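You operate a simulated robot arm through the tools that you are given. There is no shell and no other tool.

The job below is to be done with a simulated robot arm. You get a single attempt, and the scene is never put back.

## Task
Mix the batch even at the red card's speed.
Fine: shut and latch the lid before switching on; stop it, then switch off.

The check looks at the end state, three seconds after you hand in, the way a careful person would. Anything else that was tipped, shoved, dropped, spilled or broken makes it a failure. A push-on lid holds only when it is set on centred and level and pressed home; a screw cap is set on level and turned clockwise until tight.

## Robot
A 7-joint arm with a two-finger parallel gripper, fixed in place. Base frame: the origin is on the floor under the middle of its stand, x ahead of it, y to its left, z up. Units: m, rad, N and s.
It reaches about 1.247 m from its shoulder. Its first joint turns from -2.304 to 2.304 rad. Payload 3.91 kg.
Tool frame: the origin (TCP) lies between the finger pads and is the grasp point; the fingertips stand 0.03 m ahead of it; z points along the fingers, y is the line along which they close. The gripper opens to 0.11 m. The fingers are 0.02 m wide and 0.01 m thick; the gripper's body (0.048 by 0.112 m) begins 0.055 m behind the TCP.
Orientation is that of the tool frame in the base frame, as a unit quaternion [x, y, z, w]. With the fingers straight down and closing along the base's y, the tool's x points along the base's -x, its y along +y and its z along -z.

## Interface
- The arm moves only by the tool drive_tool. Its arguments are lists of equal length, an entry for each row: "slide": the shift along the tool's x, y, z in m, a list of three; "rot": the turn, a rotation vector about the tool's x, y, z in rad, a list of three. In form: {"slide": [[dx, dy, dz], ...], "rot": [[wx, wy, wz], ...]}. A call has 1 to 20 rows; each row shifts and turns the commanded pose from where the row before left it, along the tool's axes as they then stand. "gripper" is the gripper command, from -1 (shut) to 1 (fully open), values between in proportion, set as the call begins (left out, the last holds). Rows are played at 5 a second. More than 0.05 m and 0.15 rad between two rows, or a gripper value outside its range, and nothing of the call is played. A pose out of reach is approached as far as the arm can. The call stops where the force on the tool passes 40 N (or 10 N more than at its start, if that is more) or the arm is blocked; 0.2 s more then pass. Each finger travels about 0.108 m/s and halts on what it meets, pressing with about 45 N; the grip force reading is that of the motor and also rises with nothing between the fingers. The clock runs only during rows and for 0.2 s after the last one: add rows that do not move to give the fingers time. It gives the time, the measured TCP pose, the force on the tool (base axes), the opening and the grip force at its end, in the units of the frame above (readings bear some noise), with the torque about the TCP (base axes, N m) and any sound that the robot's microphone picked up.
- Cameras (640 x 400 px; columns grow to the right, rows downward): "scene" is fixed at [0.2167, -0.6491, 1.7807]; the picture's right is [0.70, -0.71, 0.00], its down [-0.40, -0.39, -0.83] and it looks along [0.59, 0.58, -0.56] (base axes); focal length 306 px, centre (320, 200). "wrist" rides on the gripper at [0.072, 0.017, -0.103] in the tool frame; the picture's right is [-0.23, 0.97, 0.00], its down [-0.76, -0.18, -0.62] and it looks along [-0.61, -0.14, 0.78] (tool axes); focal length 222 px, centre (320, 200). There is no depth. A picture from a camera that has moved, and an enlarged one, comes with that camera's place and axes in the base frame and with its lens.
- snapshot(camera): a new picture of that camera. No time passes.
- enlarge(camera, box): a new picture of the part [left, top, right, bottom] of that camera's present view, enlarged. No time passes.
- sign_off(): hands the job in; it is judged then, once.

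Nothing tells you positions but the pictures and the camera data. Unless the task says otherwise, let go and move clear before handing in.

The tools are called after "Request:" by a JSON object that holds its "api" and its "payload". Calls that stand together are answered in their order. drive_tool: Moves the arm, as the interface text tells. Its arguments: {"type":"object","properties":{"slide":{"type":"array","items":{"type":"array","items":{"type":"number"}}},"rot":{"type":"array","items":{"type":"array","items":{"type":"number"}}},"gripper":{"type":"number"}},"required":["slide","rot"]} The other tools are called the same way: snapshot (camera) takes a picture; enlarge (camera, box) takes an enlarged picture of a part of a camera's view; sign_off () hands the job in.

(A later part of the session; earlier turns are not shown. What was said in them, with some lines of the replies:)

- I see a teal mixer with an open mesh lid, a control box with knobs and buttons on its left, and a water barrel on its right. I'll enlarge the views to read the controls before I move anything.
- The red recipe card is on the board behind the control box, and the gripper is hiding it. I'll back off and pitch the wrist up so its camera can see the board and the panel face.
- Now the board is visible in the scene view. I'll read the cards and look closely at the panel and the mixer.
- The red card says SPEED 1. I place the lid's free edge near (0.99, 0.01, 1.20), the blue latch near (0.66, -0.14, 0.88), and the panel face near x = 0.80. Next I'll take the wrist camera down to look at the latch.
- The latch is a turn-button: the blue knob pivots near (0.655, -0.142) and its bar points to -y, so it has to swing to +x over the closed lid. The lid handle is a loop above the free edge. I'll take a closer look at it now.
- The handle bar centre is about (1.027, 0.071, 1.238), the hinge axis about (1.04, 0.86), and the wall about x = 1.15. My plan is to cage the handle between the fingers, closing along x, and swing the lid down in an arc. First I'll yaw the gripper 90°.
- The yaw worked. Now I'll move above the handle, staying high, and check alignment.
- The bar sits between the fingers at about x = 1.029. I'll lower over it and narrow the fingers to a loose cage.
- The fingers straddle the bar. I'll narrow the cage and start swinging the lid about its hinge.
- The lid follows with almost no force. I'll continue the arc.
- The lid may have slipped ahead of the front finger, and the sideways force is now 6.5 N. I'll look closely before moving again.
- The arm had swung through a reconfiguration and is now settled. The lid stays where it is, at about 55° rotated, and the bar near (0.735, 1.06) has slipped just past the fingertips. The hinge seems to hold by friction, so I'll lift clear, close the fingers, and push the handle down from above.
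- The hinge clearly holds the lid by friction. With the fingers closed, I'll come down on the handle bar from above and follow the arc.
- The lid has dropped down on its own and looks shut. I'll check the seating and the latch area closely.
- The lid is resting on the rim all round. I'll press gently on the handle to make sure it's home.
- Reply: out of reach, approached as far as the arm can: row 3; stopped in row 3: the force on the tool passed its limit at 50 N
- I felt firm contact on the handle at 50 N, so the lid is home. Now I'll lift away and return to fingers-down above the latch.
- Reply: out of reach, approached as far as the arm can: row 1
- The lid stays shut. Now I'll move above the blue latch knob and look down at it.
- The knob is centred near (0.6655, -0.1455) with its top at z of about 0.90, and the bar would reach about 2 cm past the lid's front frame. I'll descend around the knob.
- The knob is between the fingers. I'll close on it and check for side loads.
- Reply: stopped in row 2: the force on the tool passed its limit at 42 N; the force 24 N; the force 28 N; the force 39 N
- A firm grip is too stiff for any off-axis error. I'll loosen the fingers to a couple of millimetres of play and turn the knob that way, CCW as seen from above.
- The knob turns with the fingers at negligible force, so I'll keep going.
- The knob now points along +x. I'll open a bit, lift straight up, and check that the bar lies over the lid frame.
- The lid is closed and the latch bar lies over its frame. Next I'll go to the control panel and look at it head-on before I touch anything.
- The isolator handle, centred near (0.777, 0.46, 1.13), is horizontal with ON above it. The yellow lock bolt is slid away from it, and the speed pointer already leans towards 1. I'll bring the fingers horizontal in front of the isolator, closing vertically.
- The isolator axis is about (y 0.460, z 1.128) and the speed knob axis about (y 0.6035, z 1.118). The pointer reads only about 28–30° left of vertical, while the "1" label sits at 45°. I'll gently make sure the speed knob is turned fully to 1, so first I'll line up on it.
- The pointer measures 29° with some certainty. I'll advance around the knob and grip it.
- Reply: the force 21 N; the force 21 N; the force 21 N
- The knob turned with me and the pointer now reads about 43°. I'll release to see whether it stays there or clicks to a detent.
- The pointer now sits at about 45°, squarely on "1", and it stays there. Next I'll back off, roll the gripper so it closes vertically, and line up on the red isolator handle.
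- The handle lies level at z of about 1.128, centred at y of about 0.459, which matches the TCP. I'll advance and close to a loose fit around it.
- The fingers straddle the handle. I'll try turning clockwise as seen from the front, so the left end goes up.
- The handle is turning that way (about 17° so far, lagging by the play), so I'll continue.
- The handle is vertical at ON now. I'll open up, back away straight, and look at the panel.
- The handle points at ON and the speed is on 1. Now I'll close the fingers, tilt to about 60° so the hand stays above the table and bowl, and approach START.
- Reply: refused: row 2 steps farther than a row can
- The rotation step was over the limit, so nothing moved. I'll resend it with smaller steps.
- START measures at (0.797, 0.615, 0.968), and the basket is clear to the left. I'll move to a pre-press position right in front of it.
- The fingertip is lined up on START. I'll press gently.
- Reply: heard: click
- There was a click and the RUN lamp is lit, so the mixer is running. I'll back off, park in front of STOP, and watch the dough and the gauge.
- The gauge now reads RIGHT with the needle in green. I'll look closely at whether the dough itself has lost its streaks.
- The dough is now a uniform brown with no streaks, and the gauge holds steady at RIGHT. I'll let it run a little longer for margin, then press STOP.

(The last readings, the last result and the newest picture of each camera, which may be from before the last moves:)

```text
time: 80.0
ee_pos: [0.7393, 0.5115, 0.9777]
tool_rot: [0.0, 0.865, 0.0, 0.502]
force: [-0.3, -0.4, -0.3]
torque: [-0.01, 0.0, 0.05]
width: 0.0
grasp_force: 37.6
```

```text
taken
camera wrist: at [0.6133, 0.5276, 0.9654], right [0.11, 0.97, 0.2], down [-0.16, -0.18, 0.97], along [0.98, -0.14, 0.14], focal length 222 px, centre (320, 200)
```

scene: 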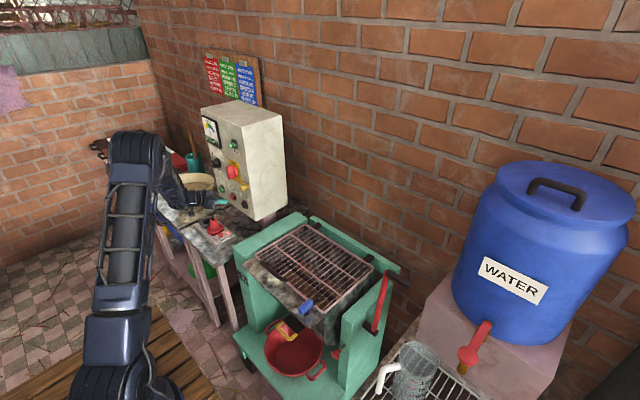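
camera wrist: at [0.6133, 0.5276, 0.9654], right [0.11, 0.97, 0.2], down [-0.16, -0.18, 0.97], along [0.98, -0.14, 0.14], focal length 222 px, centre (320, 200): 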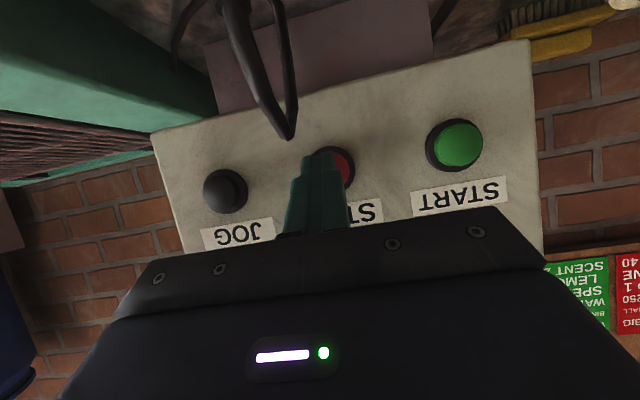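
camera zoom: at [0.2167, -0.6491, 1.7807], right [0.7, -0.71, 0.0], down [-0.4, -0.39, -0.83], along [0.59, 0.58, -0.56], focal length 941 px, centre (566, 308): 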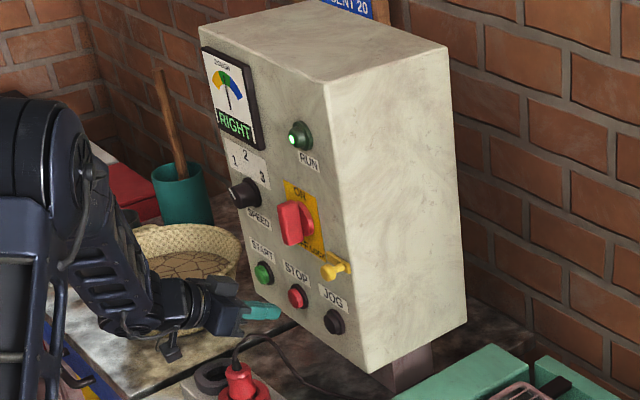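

Request:
{"api": "enlarge", "payload": {"camera": "scene", "box": [190, 170, 270, 250]}}

Request:
{"api": "enlarge", "payload": {"camera": "wrist", "box": [160, 0, 400, 200]}}

```text
5.00 times, centred on (230, 210) of scene
camera zoom: at [0.2167, -0.6491, 1.7807], right [0.7, -0.71, 0.0], down [-0.4, -0.39, -0.83], along [0.59, 0.58, -0.56], focal length 1529 px, centre (770, 150)
```

zoom: 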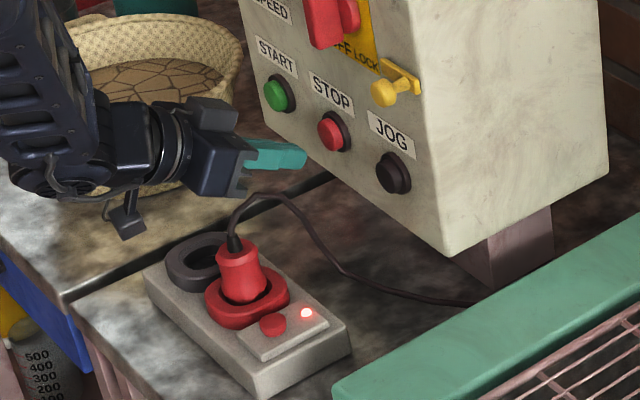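

```text
2.00 times, centred on (280, 100) of wrist
camera zoom: at [0.6133, 0.5276, 0.9654], right [0.11, 0.97, 0.2], down [-0.16, -0.18, 0.97], along [0.98, -0.14, 0.14], focal length 444 px, centre (400, 400)
```

zoom: 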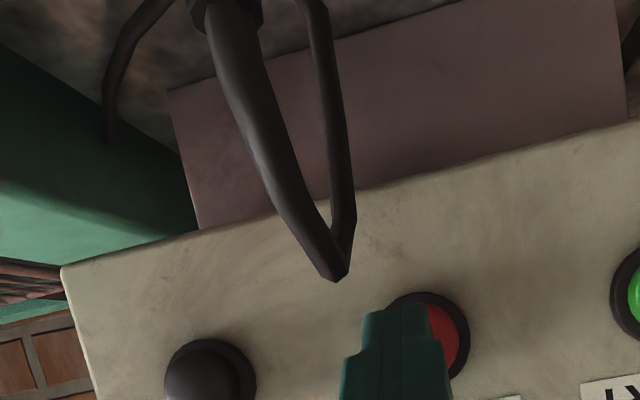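

The plug's cable loops up to about (0.71, 0.51, 0.945), just below the wrist. I'll tilt the hand steeper first so the camera housing stays well above it, then press STOP.

Request:
{"api": "drive_tool", "payload": {"slide": [[0, 0, 0], [0, 0, 0], [-0.0043, 0.002, -0.0042], [-0.0105, 0, 0.0108], [-0.0056, 0, 0.0057], [0, 0, 0]], "rot": [[0, 0.125, 0], [0, 0.125, 0], [0, 0, 0], [0, 0, 0], [0, 0, 0], [0, 0, 0]]}}

Request:
{"api": "snapshot", "payload": {"camera": "wrist"}}

Request:
{"api": "enlarge", "payload": {"camera": "scene", "box": [190, 110, 270, 230]}}

```text
time: 81.4
ee_pos: [0.7618, 0.5137, 0.9824]
tool_rot: [0.001, 0.921, 0.0, 0.39]
force: [0.0, 0.3, 0.3]
torque: [-0.01, 0.03, 0.0]
width: 0.0001
grasp_force: 38.1
```

```text
taken
camera wrist: at [0.6367, 0.5293, 1.0021], right [0.16, 0.97, 0.16], down [0.08, -0.18, 0.98], along [0.98, -0.14, -0.11], focal length 222 px, centre (320, 200)
```

wrist: 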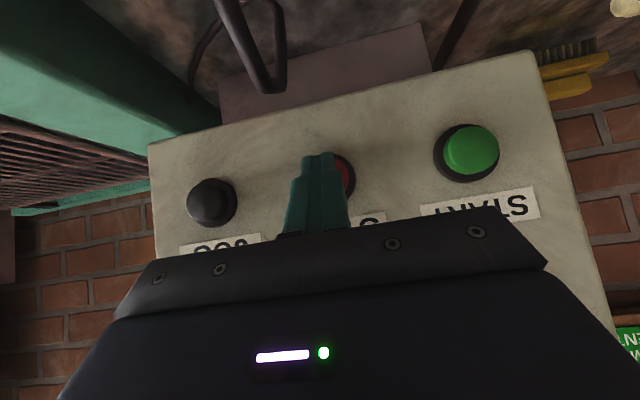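

```text
3.33 times, centred on (230, 170) of scene
camera zoom: at [0.2167, -0.6491, 1.7807], right [0.7, -0.71, 0.0], down [-0.4, -0.39, -0.83], along [0.59, 0.58, -0.56], focal length 1019 px, centre (620, 300)
```

zoom: 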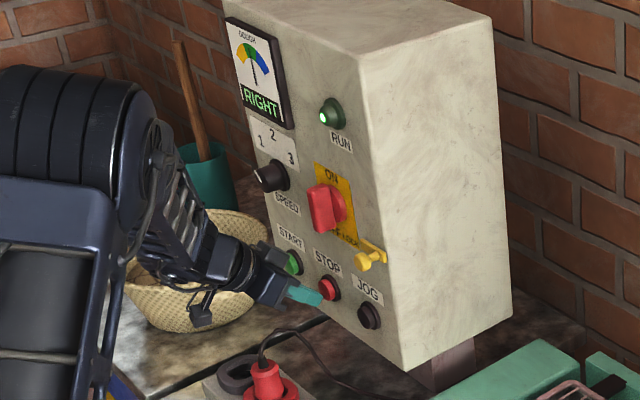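

Request:
{"api": "drive_tool", "payload": {"slide": [[-0.0028, 0, 0.0029], [-0.0028, 0, 0.0029], [-0.0028, 0, 0.0029], [0, 0, 0]], "rot": [[0, 0, 0], [0, 0, 0], [0, 0, 0], [0, 0, 0]]}}

Request:
{"api": "enlarge", "payload": {"camera": "scene", "box": [190, 110, 270, 230]}}

```text
time: 82.4
ee_pos: [0.773, 0.5119, 0.983]
tool_rot: [0.0, 0.921, 0.0, 0.39]
force: [-10.1, -3.4, -1.6]
torque: [-0.08, 0.18, -0.09]
width: 0.0
grasp_force: 37.6
heard: click
```

```text
3.33 times, centred on (230, 170) of scene
camera zoom: at [0.2167, -0.6491, 1.7807], right [0.7, -0.71, 0.0], down [-0.4, -0.39, -0.83], along [0.59, 0.58, -0.56], focal length 1019 px, centre (620, 300)
```

zoom: 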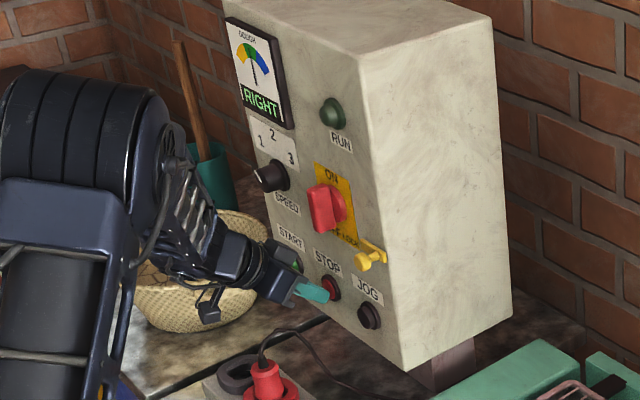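

There was a click and the RUN lamp is out. I'll back away, confirm the paddles have stopped, and line up on the isolator to switch it off.

Request:
{"api": "drive_tool", "payload": {"slide": [[0.0209, 0, -0.0215], [0.0209, 0, -0.0215], [-0.026, -0.0133, -0.0253], [-0.026, -0.0133, -0.0253], [-0.026, -0.0133, -0.0253], [-0.026, -0.0133, -0.0253], [0, 0, 0], [0, 0, 0], [0, 0, 0], [0, 0, 0], [0, 0, 0], [0, 0, 0], [0, 0, 0]], "rot": [[0, 0, 0], [0, 0, 0], [0, 0, 0], [0, 0, 0], [0, 0, 0], [0, 0, 0], [0, -0.1285, 0], [0, -0.1285, 0], [0, -0.1285, 0], [0, -0.1285, 0], [0, -0.1285, 0], [0, -0.1285, 0], [0, 0, 0]]}}

Request:
{"api": "drive_tool", "payload": {"slide": [[0, 0, 0], [0, 0, 0], [0, 0, 0]], "rot": [[0, 0, 0], [0, 0, 0], [0, 0, 0]], "gripper": -0.1}}

Request:
{"api": "snapshot", "payload": {"camera": "wrist"}}

Request:
{"api": "enlarge", "payload": {"camera": "wrist", "box": [220, 30, 420, 220]}}

Request:
{"api": "enlarge", "payload": {"camera": "scene", "box": [290, 255, 350, 305]}}

Request:
{"api": "enlarge", "payload": {"camera": "scene", "box": [190, 110, 270, 230]}}

```text
time: 85.2
ee_pos: [0.7139, 0.4591, 1.1274]
tool_rot: [0.0, 0.707, 0.0, 0.707]
force: [-0.5, 0.1, -0.2]
torque: [-0.04, -0.01, -0.01]
width: 0.0001
grasp_force: 37.3
```

```text
time: 86.0
ee_pos: [0.7142, 0.4595, 1.1277]
tool_rot: [0.001, 0.707, 0.001, 0.707]
force: [-0.6, 0.3, -0.1]
torque: [-0.01, 0.0, 0.0]
width: 0.0495
grasp_force: 0.1
```

```text
taken
camera wrist: at [0.6108, 0.4756, 1.0545], right [0.0, 0.97, 0.23], down [-0.62, -0.18, 0.76], along [0.78, -0.14, 0.61], focal length 222 px, centre (320, 200)
```

wrist: 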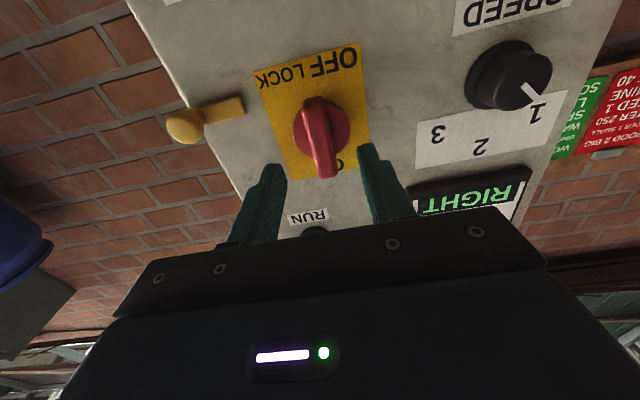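

```text
2.11 times, centred on (320, 125) of wrist
camera zoom: at [0.6108, 0.4756, 1.0545], right [0.0, 0.97, 0.23], down [-0.62, -0.18, 0.76], along [0.78, -0.14, 0.61], focal length 468 px, centre (320, 358)
```

zoom: 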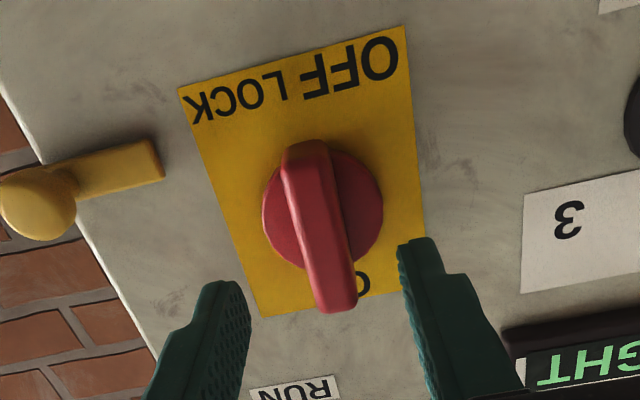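

```text
8.00 times, centred on (320, 280) of scene
camera zoom: at [0.2167, -0.6491, 1.7807], right [0.7, -0.71, 0.0], down [-0.4, -0.39, -0.83], along [0.59, 0.58, -0.56], focal length 2446 px, centre (320, -440)
```

zoom: 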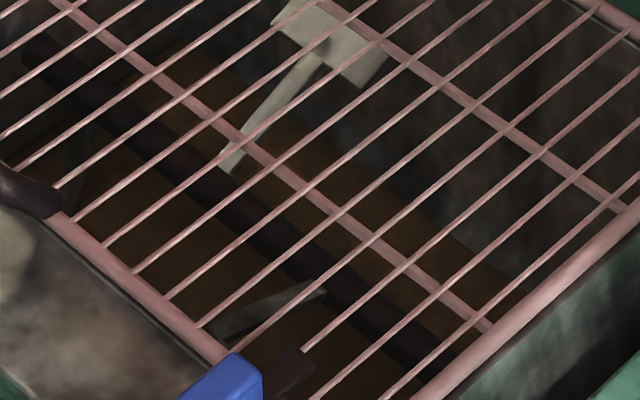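

```text
3.33 times, centred on (230, 170) of scene
camera zoom: at [0.2167, -0.6491, 1.7807], right [0.7, -0.71, 0.0], down [-0.4, -0.39, -0.83], along [0.59, 0.58, -0.56], focal length 1019 px, centre (620, 300)
```

zoom: 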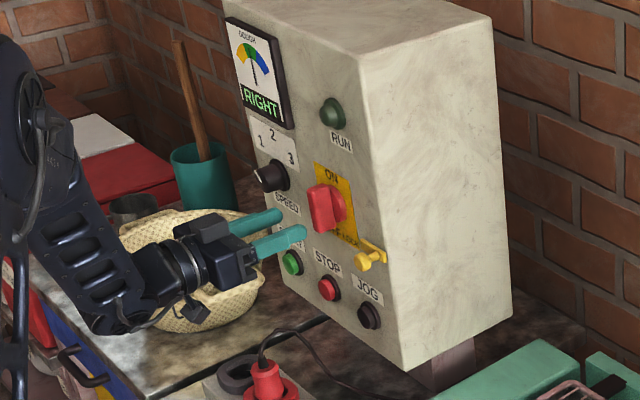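

The RUN lamp is out and the mix is even. I'll go onto the isolator handle and turn it back to OFF.

Request:
{"api": "drive_tool", "payload": {"slide": [[0, 0, 0.024], [0, 0, 0.024], [0, 0, 0]], "rot": [[0, 0, 0], [0, 0, 0], [0, 0, 0]]}}

Request:
{"api": "drive_tool", "payload": {"slide": [[0, 0, 0], [0, 0, 0]], "rot": [[0, 0, 0], [0, 0, 0]], "gripper": -0.53}}

Request:
{"api": "drive_tool", "payload": {"slide": [[0, 0, 0], [0, 0, 0], [0, 0, 0], [0, 0, 0], [0, 0, 0], [0, 0, 0], [0, 0, 0], [0, 0, 0], [0, 0, 0]], "rot": [[0, 0, -0.1], [0, 0, -0.1], [0, 0, -0.1], [0, 0, -0.1], [0, 0, -0.1], [0, 0, -0.1], [0, 0, -0.1], [0, 0, -0.1], [0, 0, 0]]}}

Request:
{"api": "enlarge", "payload": {"camera": "wrist", "box": [220, 50, 420, 220]}}

Request:
{"api": "enlarge", "payload": {"camera": "scene", "box": [190, 110, 270, 210]}}

```text
time: 86.8
ee_pos: [0.7638, 0.4584, 1.1268]
tool_rot: [0.001, 0.707, 0.0, 0.707]
force: [0.0, -1.0, 0.0]
torque: [0.02, -0.01, 0.03]
width: 0.0496
grasp_force: 0.0
```

```text
time: 87.4
ee_pos: [0.7627, 0.4594, 1.1275]
tool_rot: [0.001, 0.707, 0.0, 0.707]
force: [-0.2, -0.6, -0.6]
torque: [0.01, -0.02, -0.02]
width: 0.026
grasp_force: 0.1
```

```text
time: 89.4
ee_pos: [0.7611, 0.4598, 1.1268]
tool_rot: [-0.275, 0.651, -0.275, 0.652]
force: [-0.7, 0.9, -0.3]
torque: [0.01, -0.02, 0.02]
width: 0.0261
grasp_force: 0.0
```

```text
2.35 times, centred on (320, 135) of wrist
camera zoom: at [0.6581, 0.4178, 1.0643], right [0.0, 0.84, -0.54], down [-0.62, 0.42, 0.66], along [0.78, 0.34, 0.52], focal length 523 px, centre (320, 353)
```

zoom: 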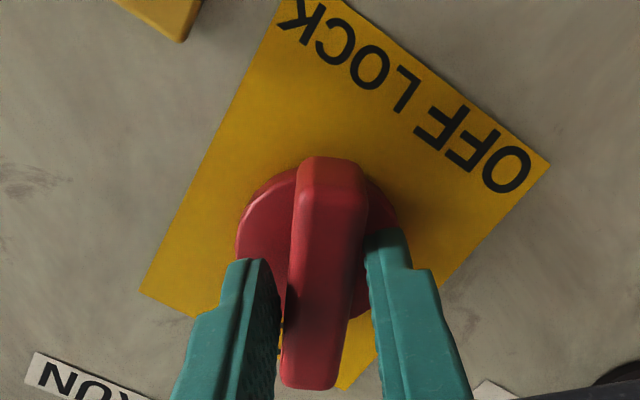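

```text
4.00 times, centred on (230, 160) of scene
camera zoom: at [0.2167, -0.6491, 1.7807], right [0.7, -0.71, 0.0], down [-0.4, -0.39, -0.83], along [0.59, 0.58, -0.56], focal length 1223 px, centre (680, 360)
```

zoom: 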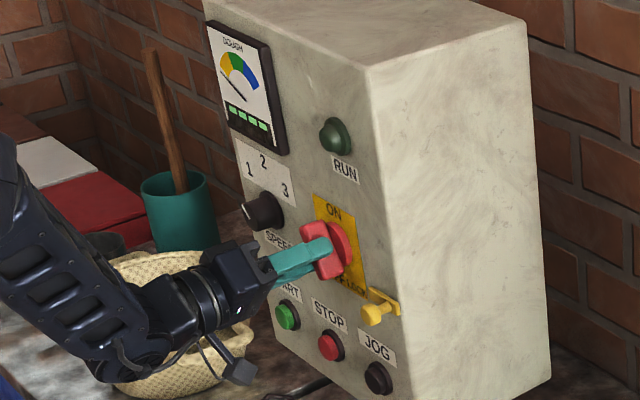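

The gauge dropped back to dashes, so power is already off. I'll finish the turn so the handle sits fully at OFF.

Request:
{"api": "drive_tool", "payload": {"slide": [[0, 0, 0], [0, 0, 0], [0, 0, 0], [0, 0, 0], [0, 0, 0], [0, 0, 0], [0, 0, 0], [0, 0, 0], [0, 0, 0], [0, 0, 0]], "rot": [[0, 0, -0.1], [0, 0, -0.1], [0, 0, -0.1], [0, 0, -0.1], [0, 0, -0.1], [0, 0, -0.1], [0, 0, -0.1], [0, 0, -0.1], [0, 0, -0.05], [0, 0, 0]]}}

Request:
{"api": "enlarge", "payload": {"camera": "wrist", "box": [220, 50, 420, 220]}}

Request:
{"api": "enlarge", "payload": {"camera": "scene", "box": [190, 110, 270, 210]}}

```text
time: 91.6
ee_pos: [0.761, 0.46, 1.1282]
tool_rot: [0.519, -0.48, 0.519, -0.48]
force: [0.2, 0.0, 0.6]
torque: [0.0, 0.03, 0.0]
width: 0.0258
grasp_force: 0.2
```

```text
2.35 times, centred on (320, 135) of wrist
camera zoom: at [0.6589, 0.3849, 1.1156], right [0.0, 0.15, -0.99], down [-0.62, 0.77, 0.12], along [0.78, 0.62, 0.09], focal length 523 px, centre (320, 353)
```

zoom: 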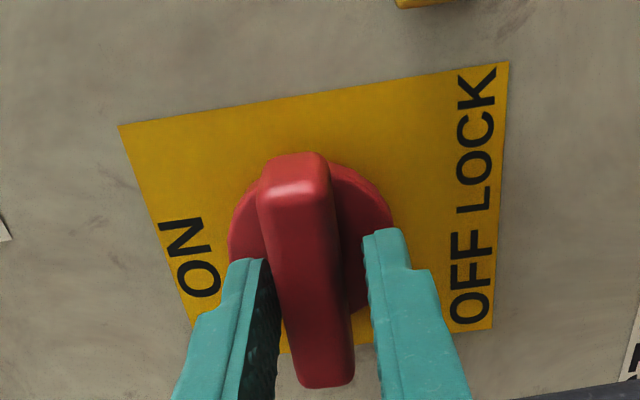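

```text
4.00 times, centred on (230, 160) of scene
camera zoom: at [0.2167, -0.6491, 1.7807], right [0.7, -0.71, 0.0], down [-0.4, -0.39, -0.83], along [0.59, 0.58, -0.56], focal length 1223 px, centre (680, 360)
```

zoom: 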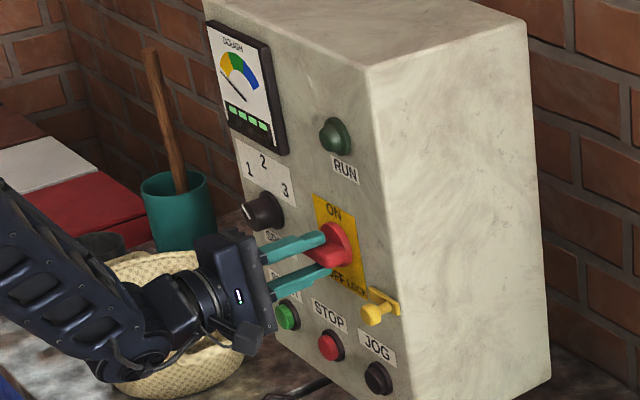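

The handle is level at OFF. I'll open, withdraw straight back, then move well clear for a final check.

Request:
{"api": "drive_tool", "payload": {"slide": [[0, 0, 0], [0, 0, 0], [0, 0, -0.03], [0, 0, -0.04], [0, 0, -0.04], [0, 0, -0.04], [0, 0, -0.03], [0, -0.04, 0], [0, -0.04, 0], [0, -0.04, 0], [0, -0.04, 0], [0, -0.04, 0], [0, 0, 0]], "rot": [[0, 0, 0], [0, 0, 0], [0, 0, 0], [0, 0, 0], [0, 0, 0], [0, 0, 0], [0, 0, 0], [0, 0, 0], [0, 0, 0], [0, 0, 0], [0, 0, 0], [0, 0, 0], [0, 0, 0]], "gripper": -0.1}}

Request:
{"api": "snapshot", "payload": {"camera": "scene"}}

Request:
{"api": "snapshot", "payload": {"camera": "wrist"}}

Request:
{"api": "enlarge", "payload": {"camera": "scene", "box": [190, 100, 290, 230]}}

Request:
{"api": "enlarge", "payload": {"camera": "scene", "box": [240, 210, 400, 330]}}

```text
time: 94.4
ee_pos: [0.5829, 0.4738, 1.3267]
tool_rot: [0.519, -0.48, 0.519, -0.48]
force: [-0.2, -0.8, -0.1]
torque: [-0.04, -0.02, -0.01]
width: 0.0492
grasp_force: 0.1
```

```text
taken
```

scene: 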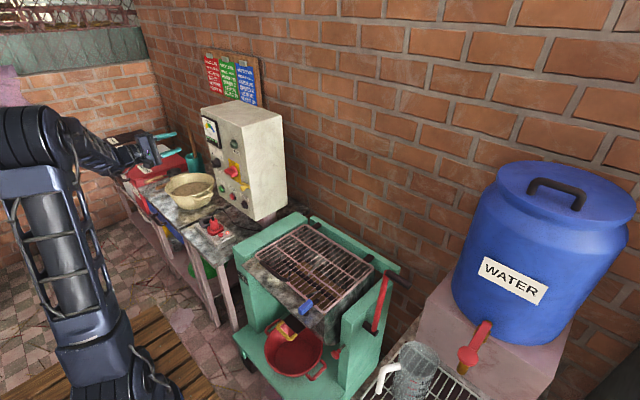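

```text
taken
camera wrist: at [0.4785, 0.4004, 1.3139], right [0.0, 0.15, -0.99], down [-0.62, 0.77, 0.12], along [0.78, 0.62, 0.09], focal length 222 px, centre (320, 200)
```

wrist: 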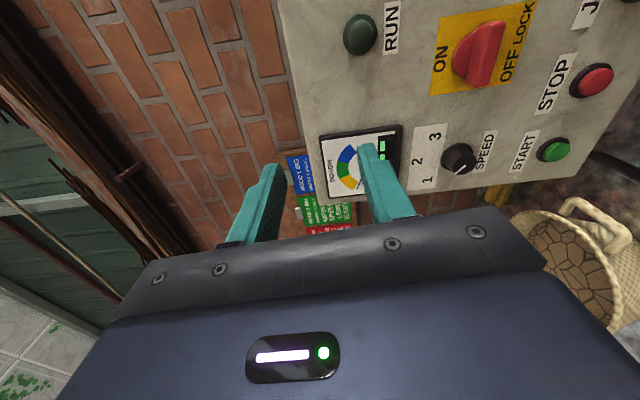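

```text
3.08 times, centred on (240, 165) of scene
camera zoom: at [0.2167, -0.6491, 1.7807], right [0.7, -0.71, 0.0], down [-0.4, -0.39, -0.83], along [0.59, 0.58, -0.56], focal length 941 px, centre (566, 308)
```

zoom: 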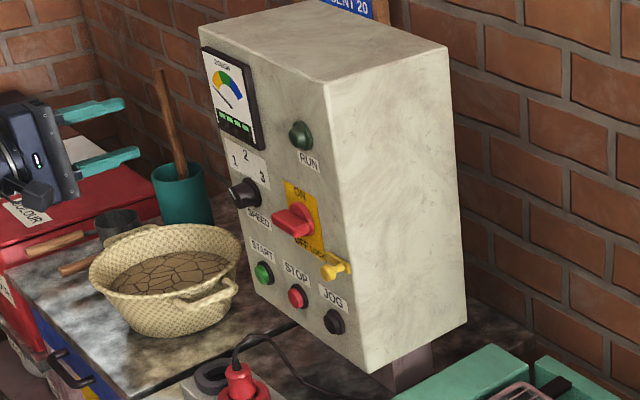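

```text
3.33 times, centred on (320, 270) of scene
camera zoom: at [0.2167, -0.6491, 1.7807], right [0.7, -0.71, 0.0], down [-0.4, -0.39, -0.83], along [0.59, 0.58, -0.56], focal length 1019 px, centre (320, -33)
```

zoom: 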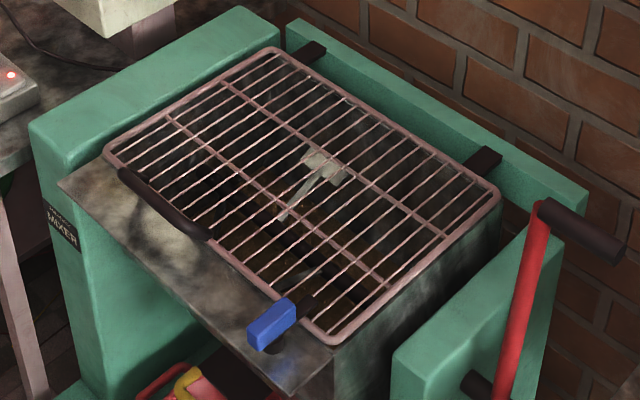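

Request:
{"api": "enlarge", "payload": {"camera": "scene", "box": [290, 255, 350, 305]}}

Request:
{"api": "enlarge", "payload": {"camera": "scene", "box": [220, 150, 260, 205]}}

Request:
{"api": "enlarge", "payload": {"camera": "wrist", "box": [400, 0, 640, 200]}}

```text
8.00 times, centred on (320, 280) of scene
camera zoom: at [0.2167, -0.6491, 1.7807], right [0.7, -0.71, 0.0], down [-0.4, -0.39, -0.83], along [0.59, 0.58, -0.56], focal length 2446 px, centre (320, -440)
```

zoom: 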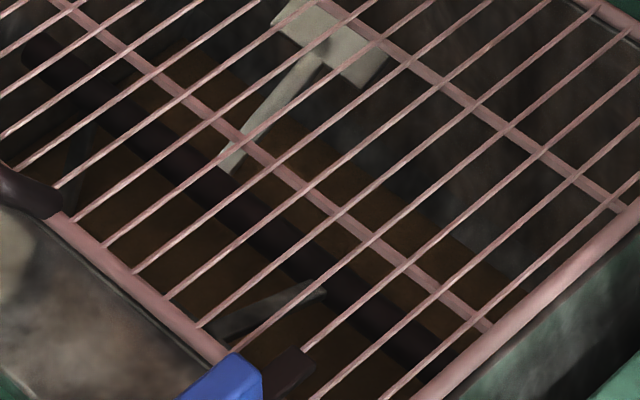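

```text
7.27 times, centred on (240, 178) of scene
camera zoom: at [0.2167, -0.6491, 1.7807], right [0.7, -0.71, 0.0], down [-0.4, -0.39, -0.83], along [0.59, 0.58, -0.56], focal length 2224 px, centre (902, 364)
```

zoom: 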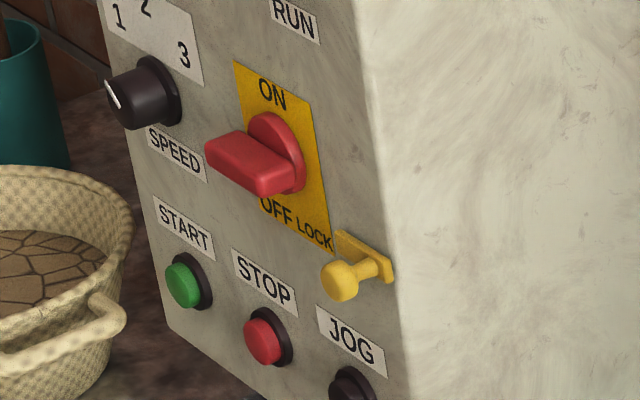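

```text
2.00 times, centred on (520, 100) of wrist
camera zoom: at [0.4785, 0.4004, 1.3139], right [0.0, 0.15, -0.99], down [-0.62, 0.77, 0.12], along [0.78, 0.62, 0.09], focal length 444 px, centre (-80, 400)
```

zoom: 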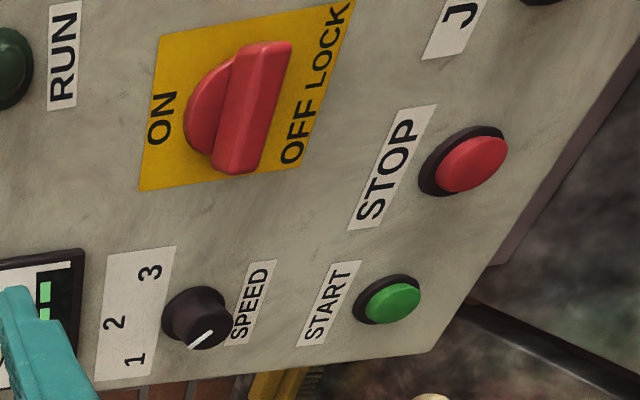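

Everything checks out:
- **Lid:** closed, with the latch bar over its frame.
- **Speed:** pointer on 1, as the red card says.
- **Dough:** an even brown, and the gauge read RIGHT.
- **Mixer:** paddles still and the RUN lamp out.
- **Isolator:** handle at OFF.

The arm is clear and nothing else looks disturbed, so I'm handing the job in.

Request:
{"api": "sign_off", "payload": {}}

```text
The job is handed in.
```

The batch is mixed even at speed 1, the red card's speed, and I've handed the job in. No verdict has come back yet.

- **Lid:** I swung it shut, pressed it home and turned the blue latch over its frame before switching on. Partway down it slipped out of the fingers and held on its hinge. Later it dropped the last part of the way by itself, but it sat level.
- **Speed:** the pointer was resting between 1 and 2, closer to 1, so I turned it squarely onto 1.
- **Mixing:** it ran for about 13 seconds. The gauge read RIGHT, and the streaks were gone when I looked through the grid.
- **Shutdown:** I pressed STOP and the RUN light went out, then I turned the main switch back to OFF. The paddles stayed still afterwards.

In the last pictures nothing else looked moved or spilled. The arm is clear of the panel and mixer, and its gripper is empty.
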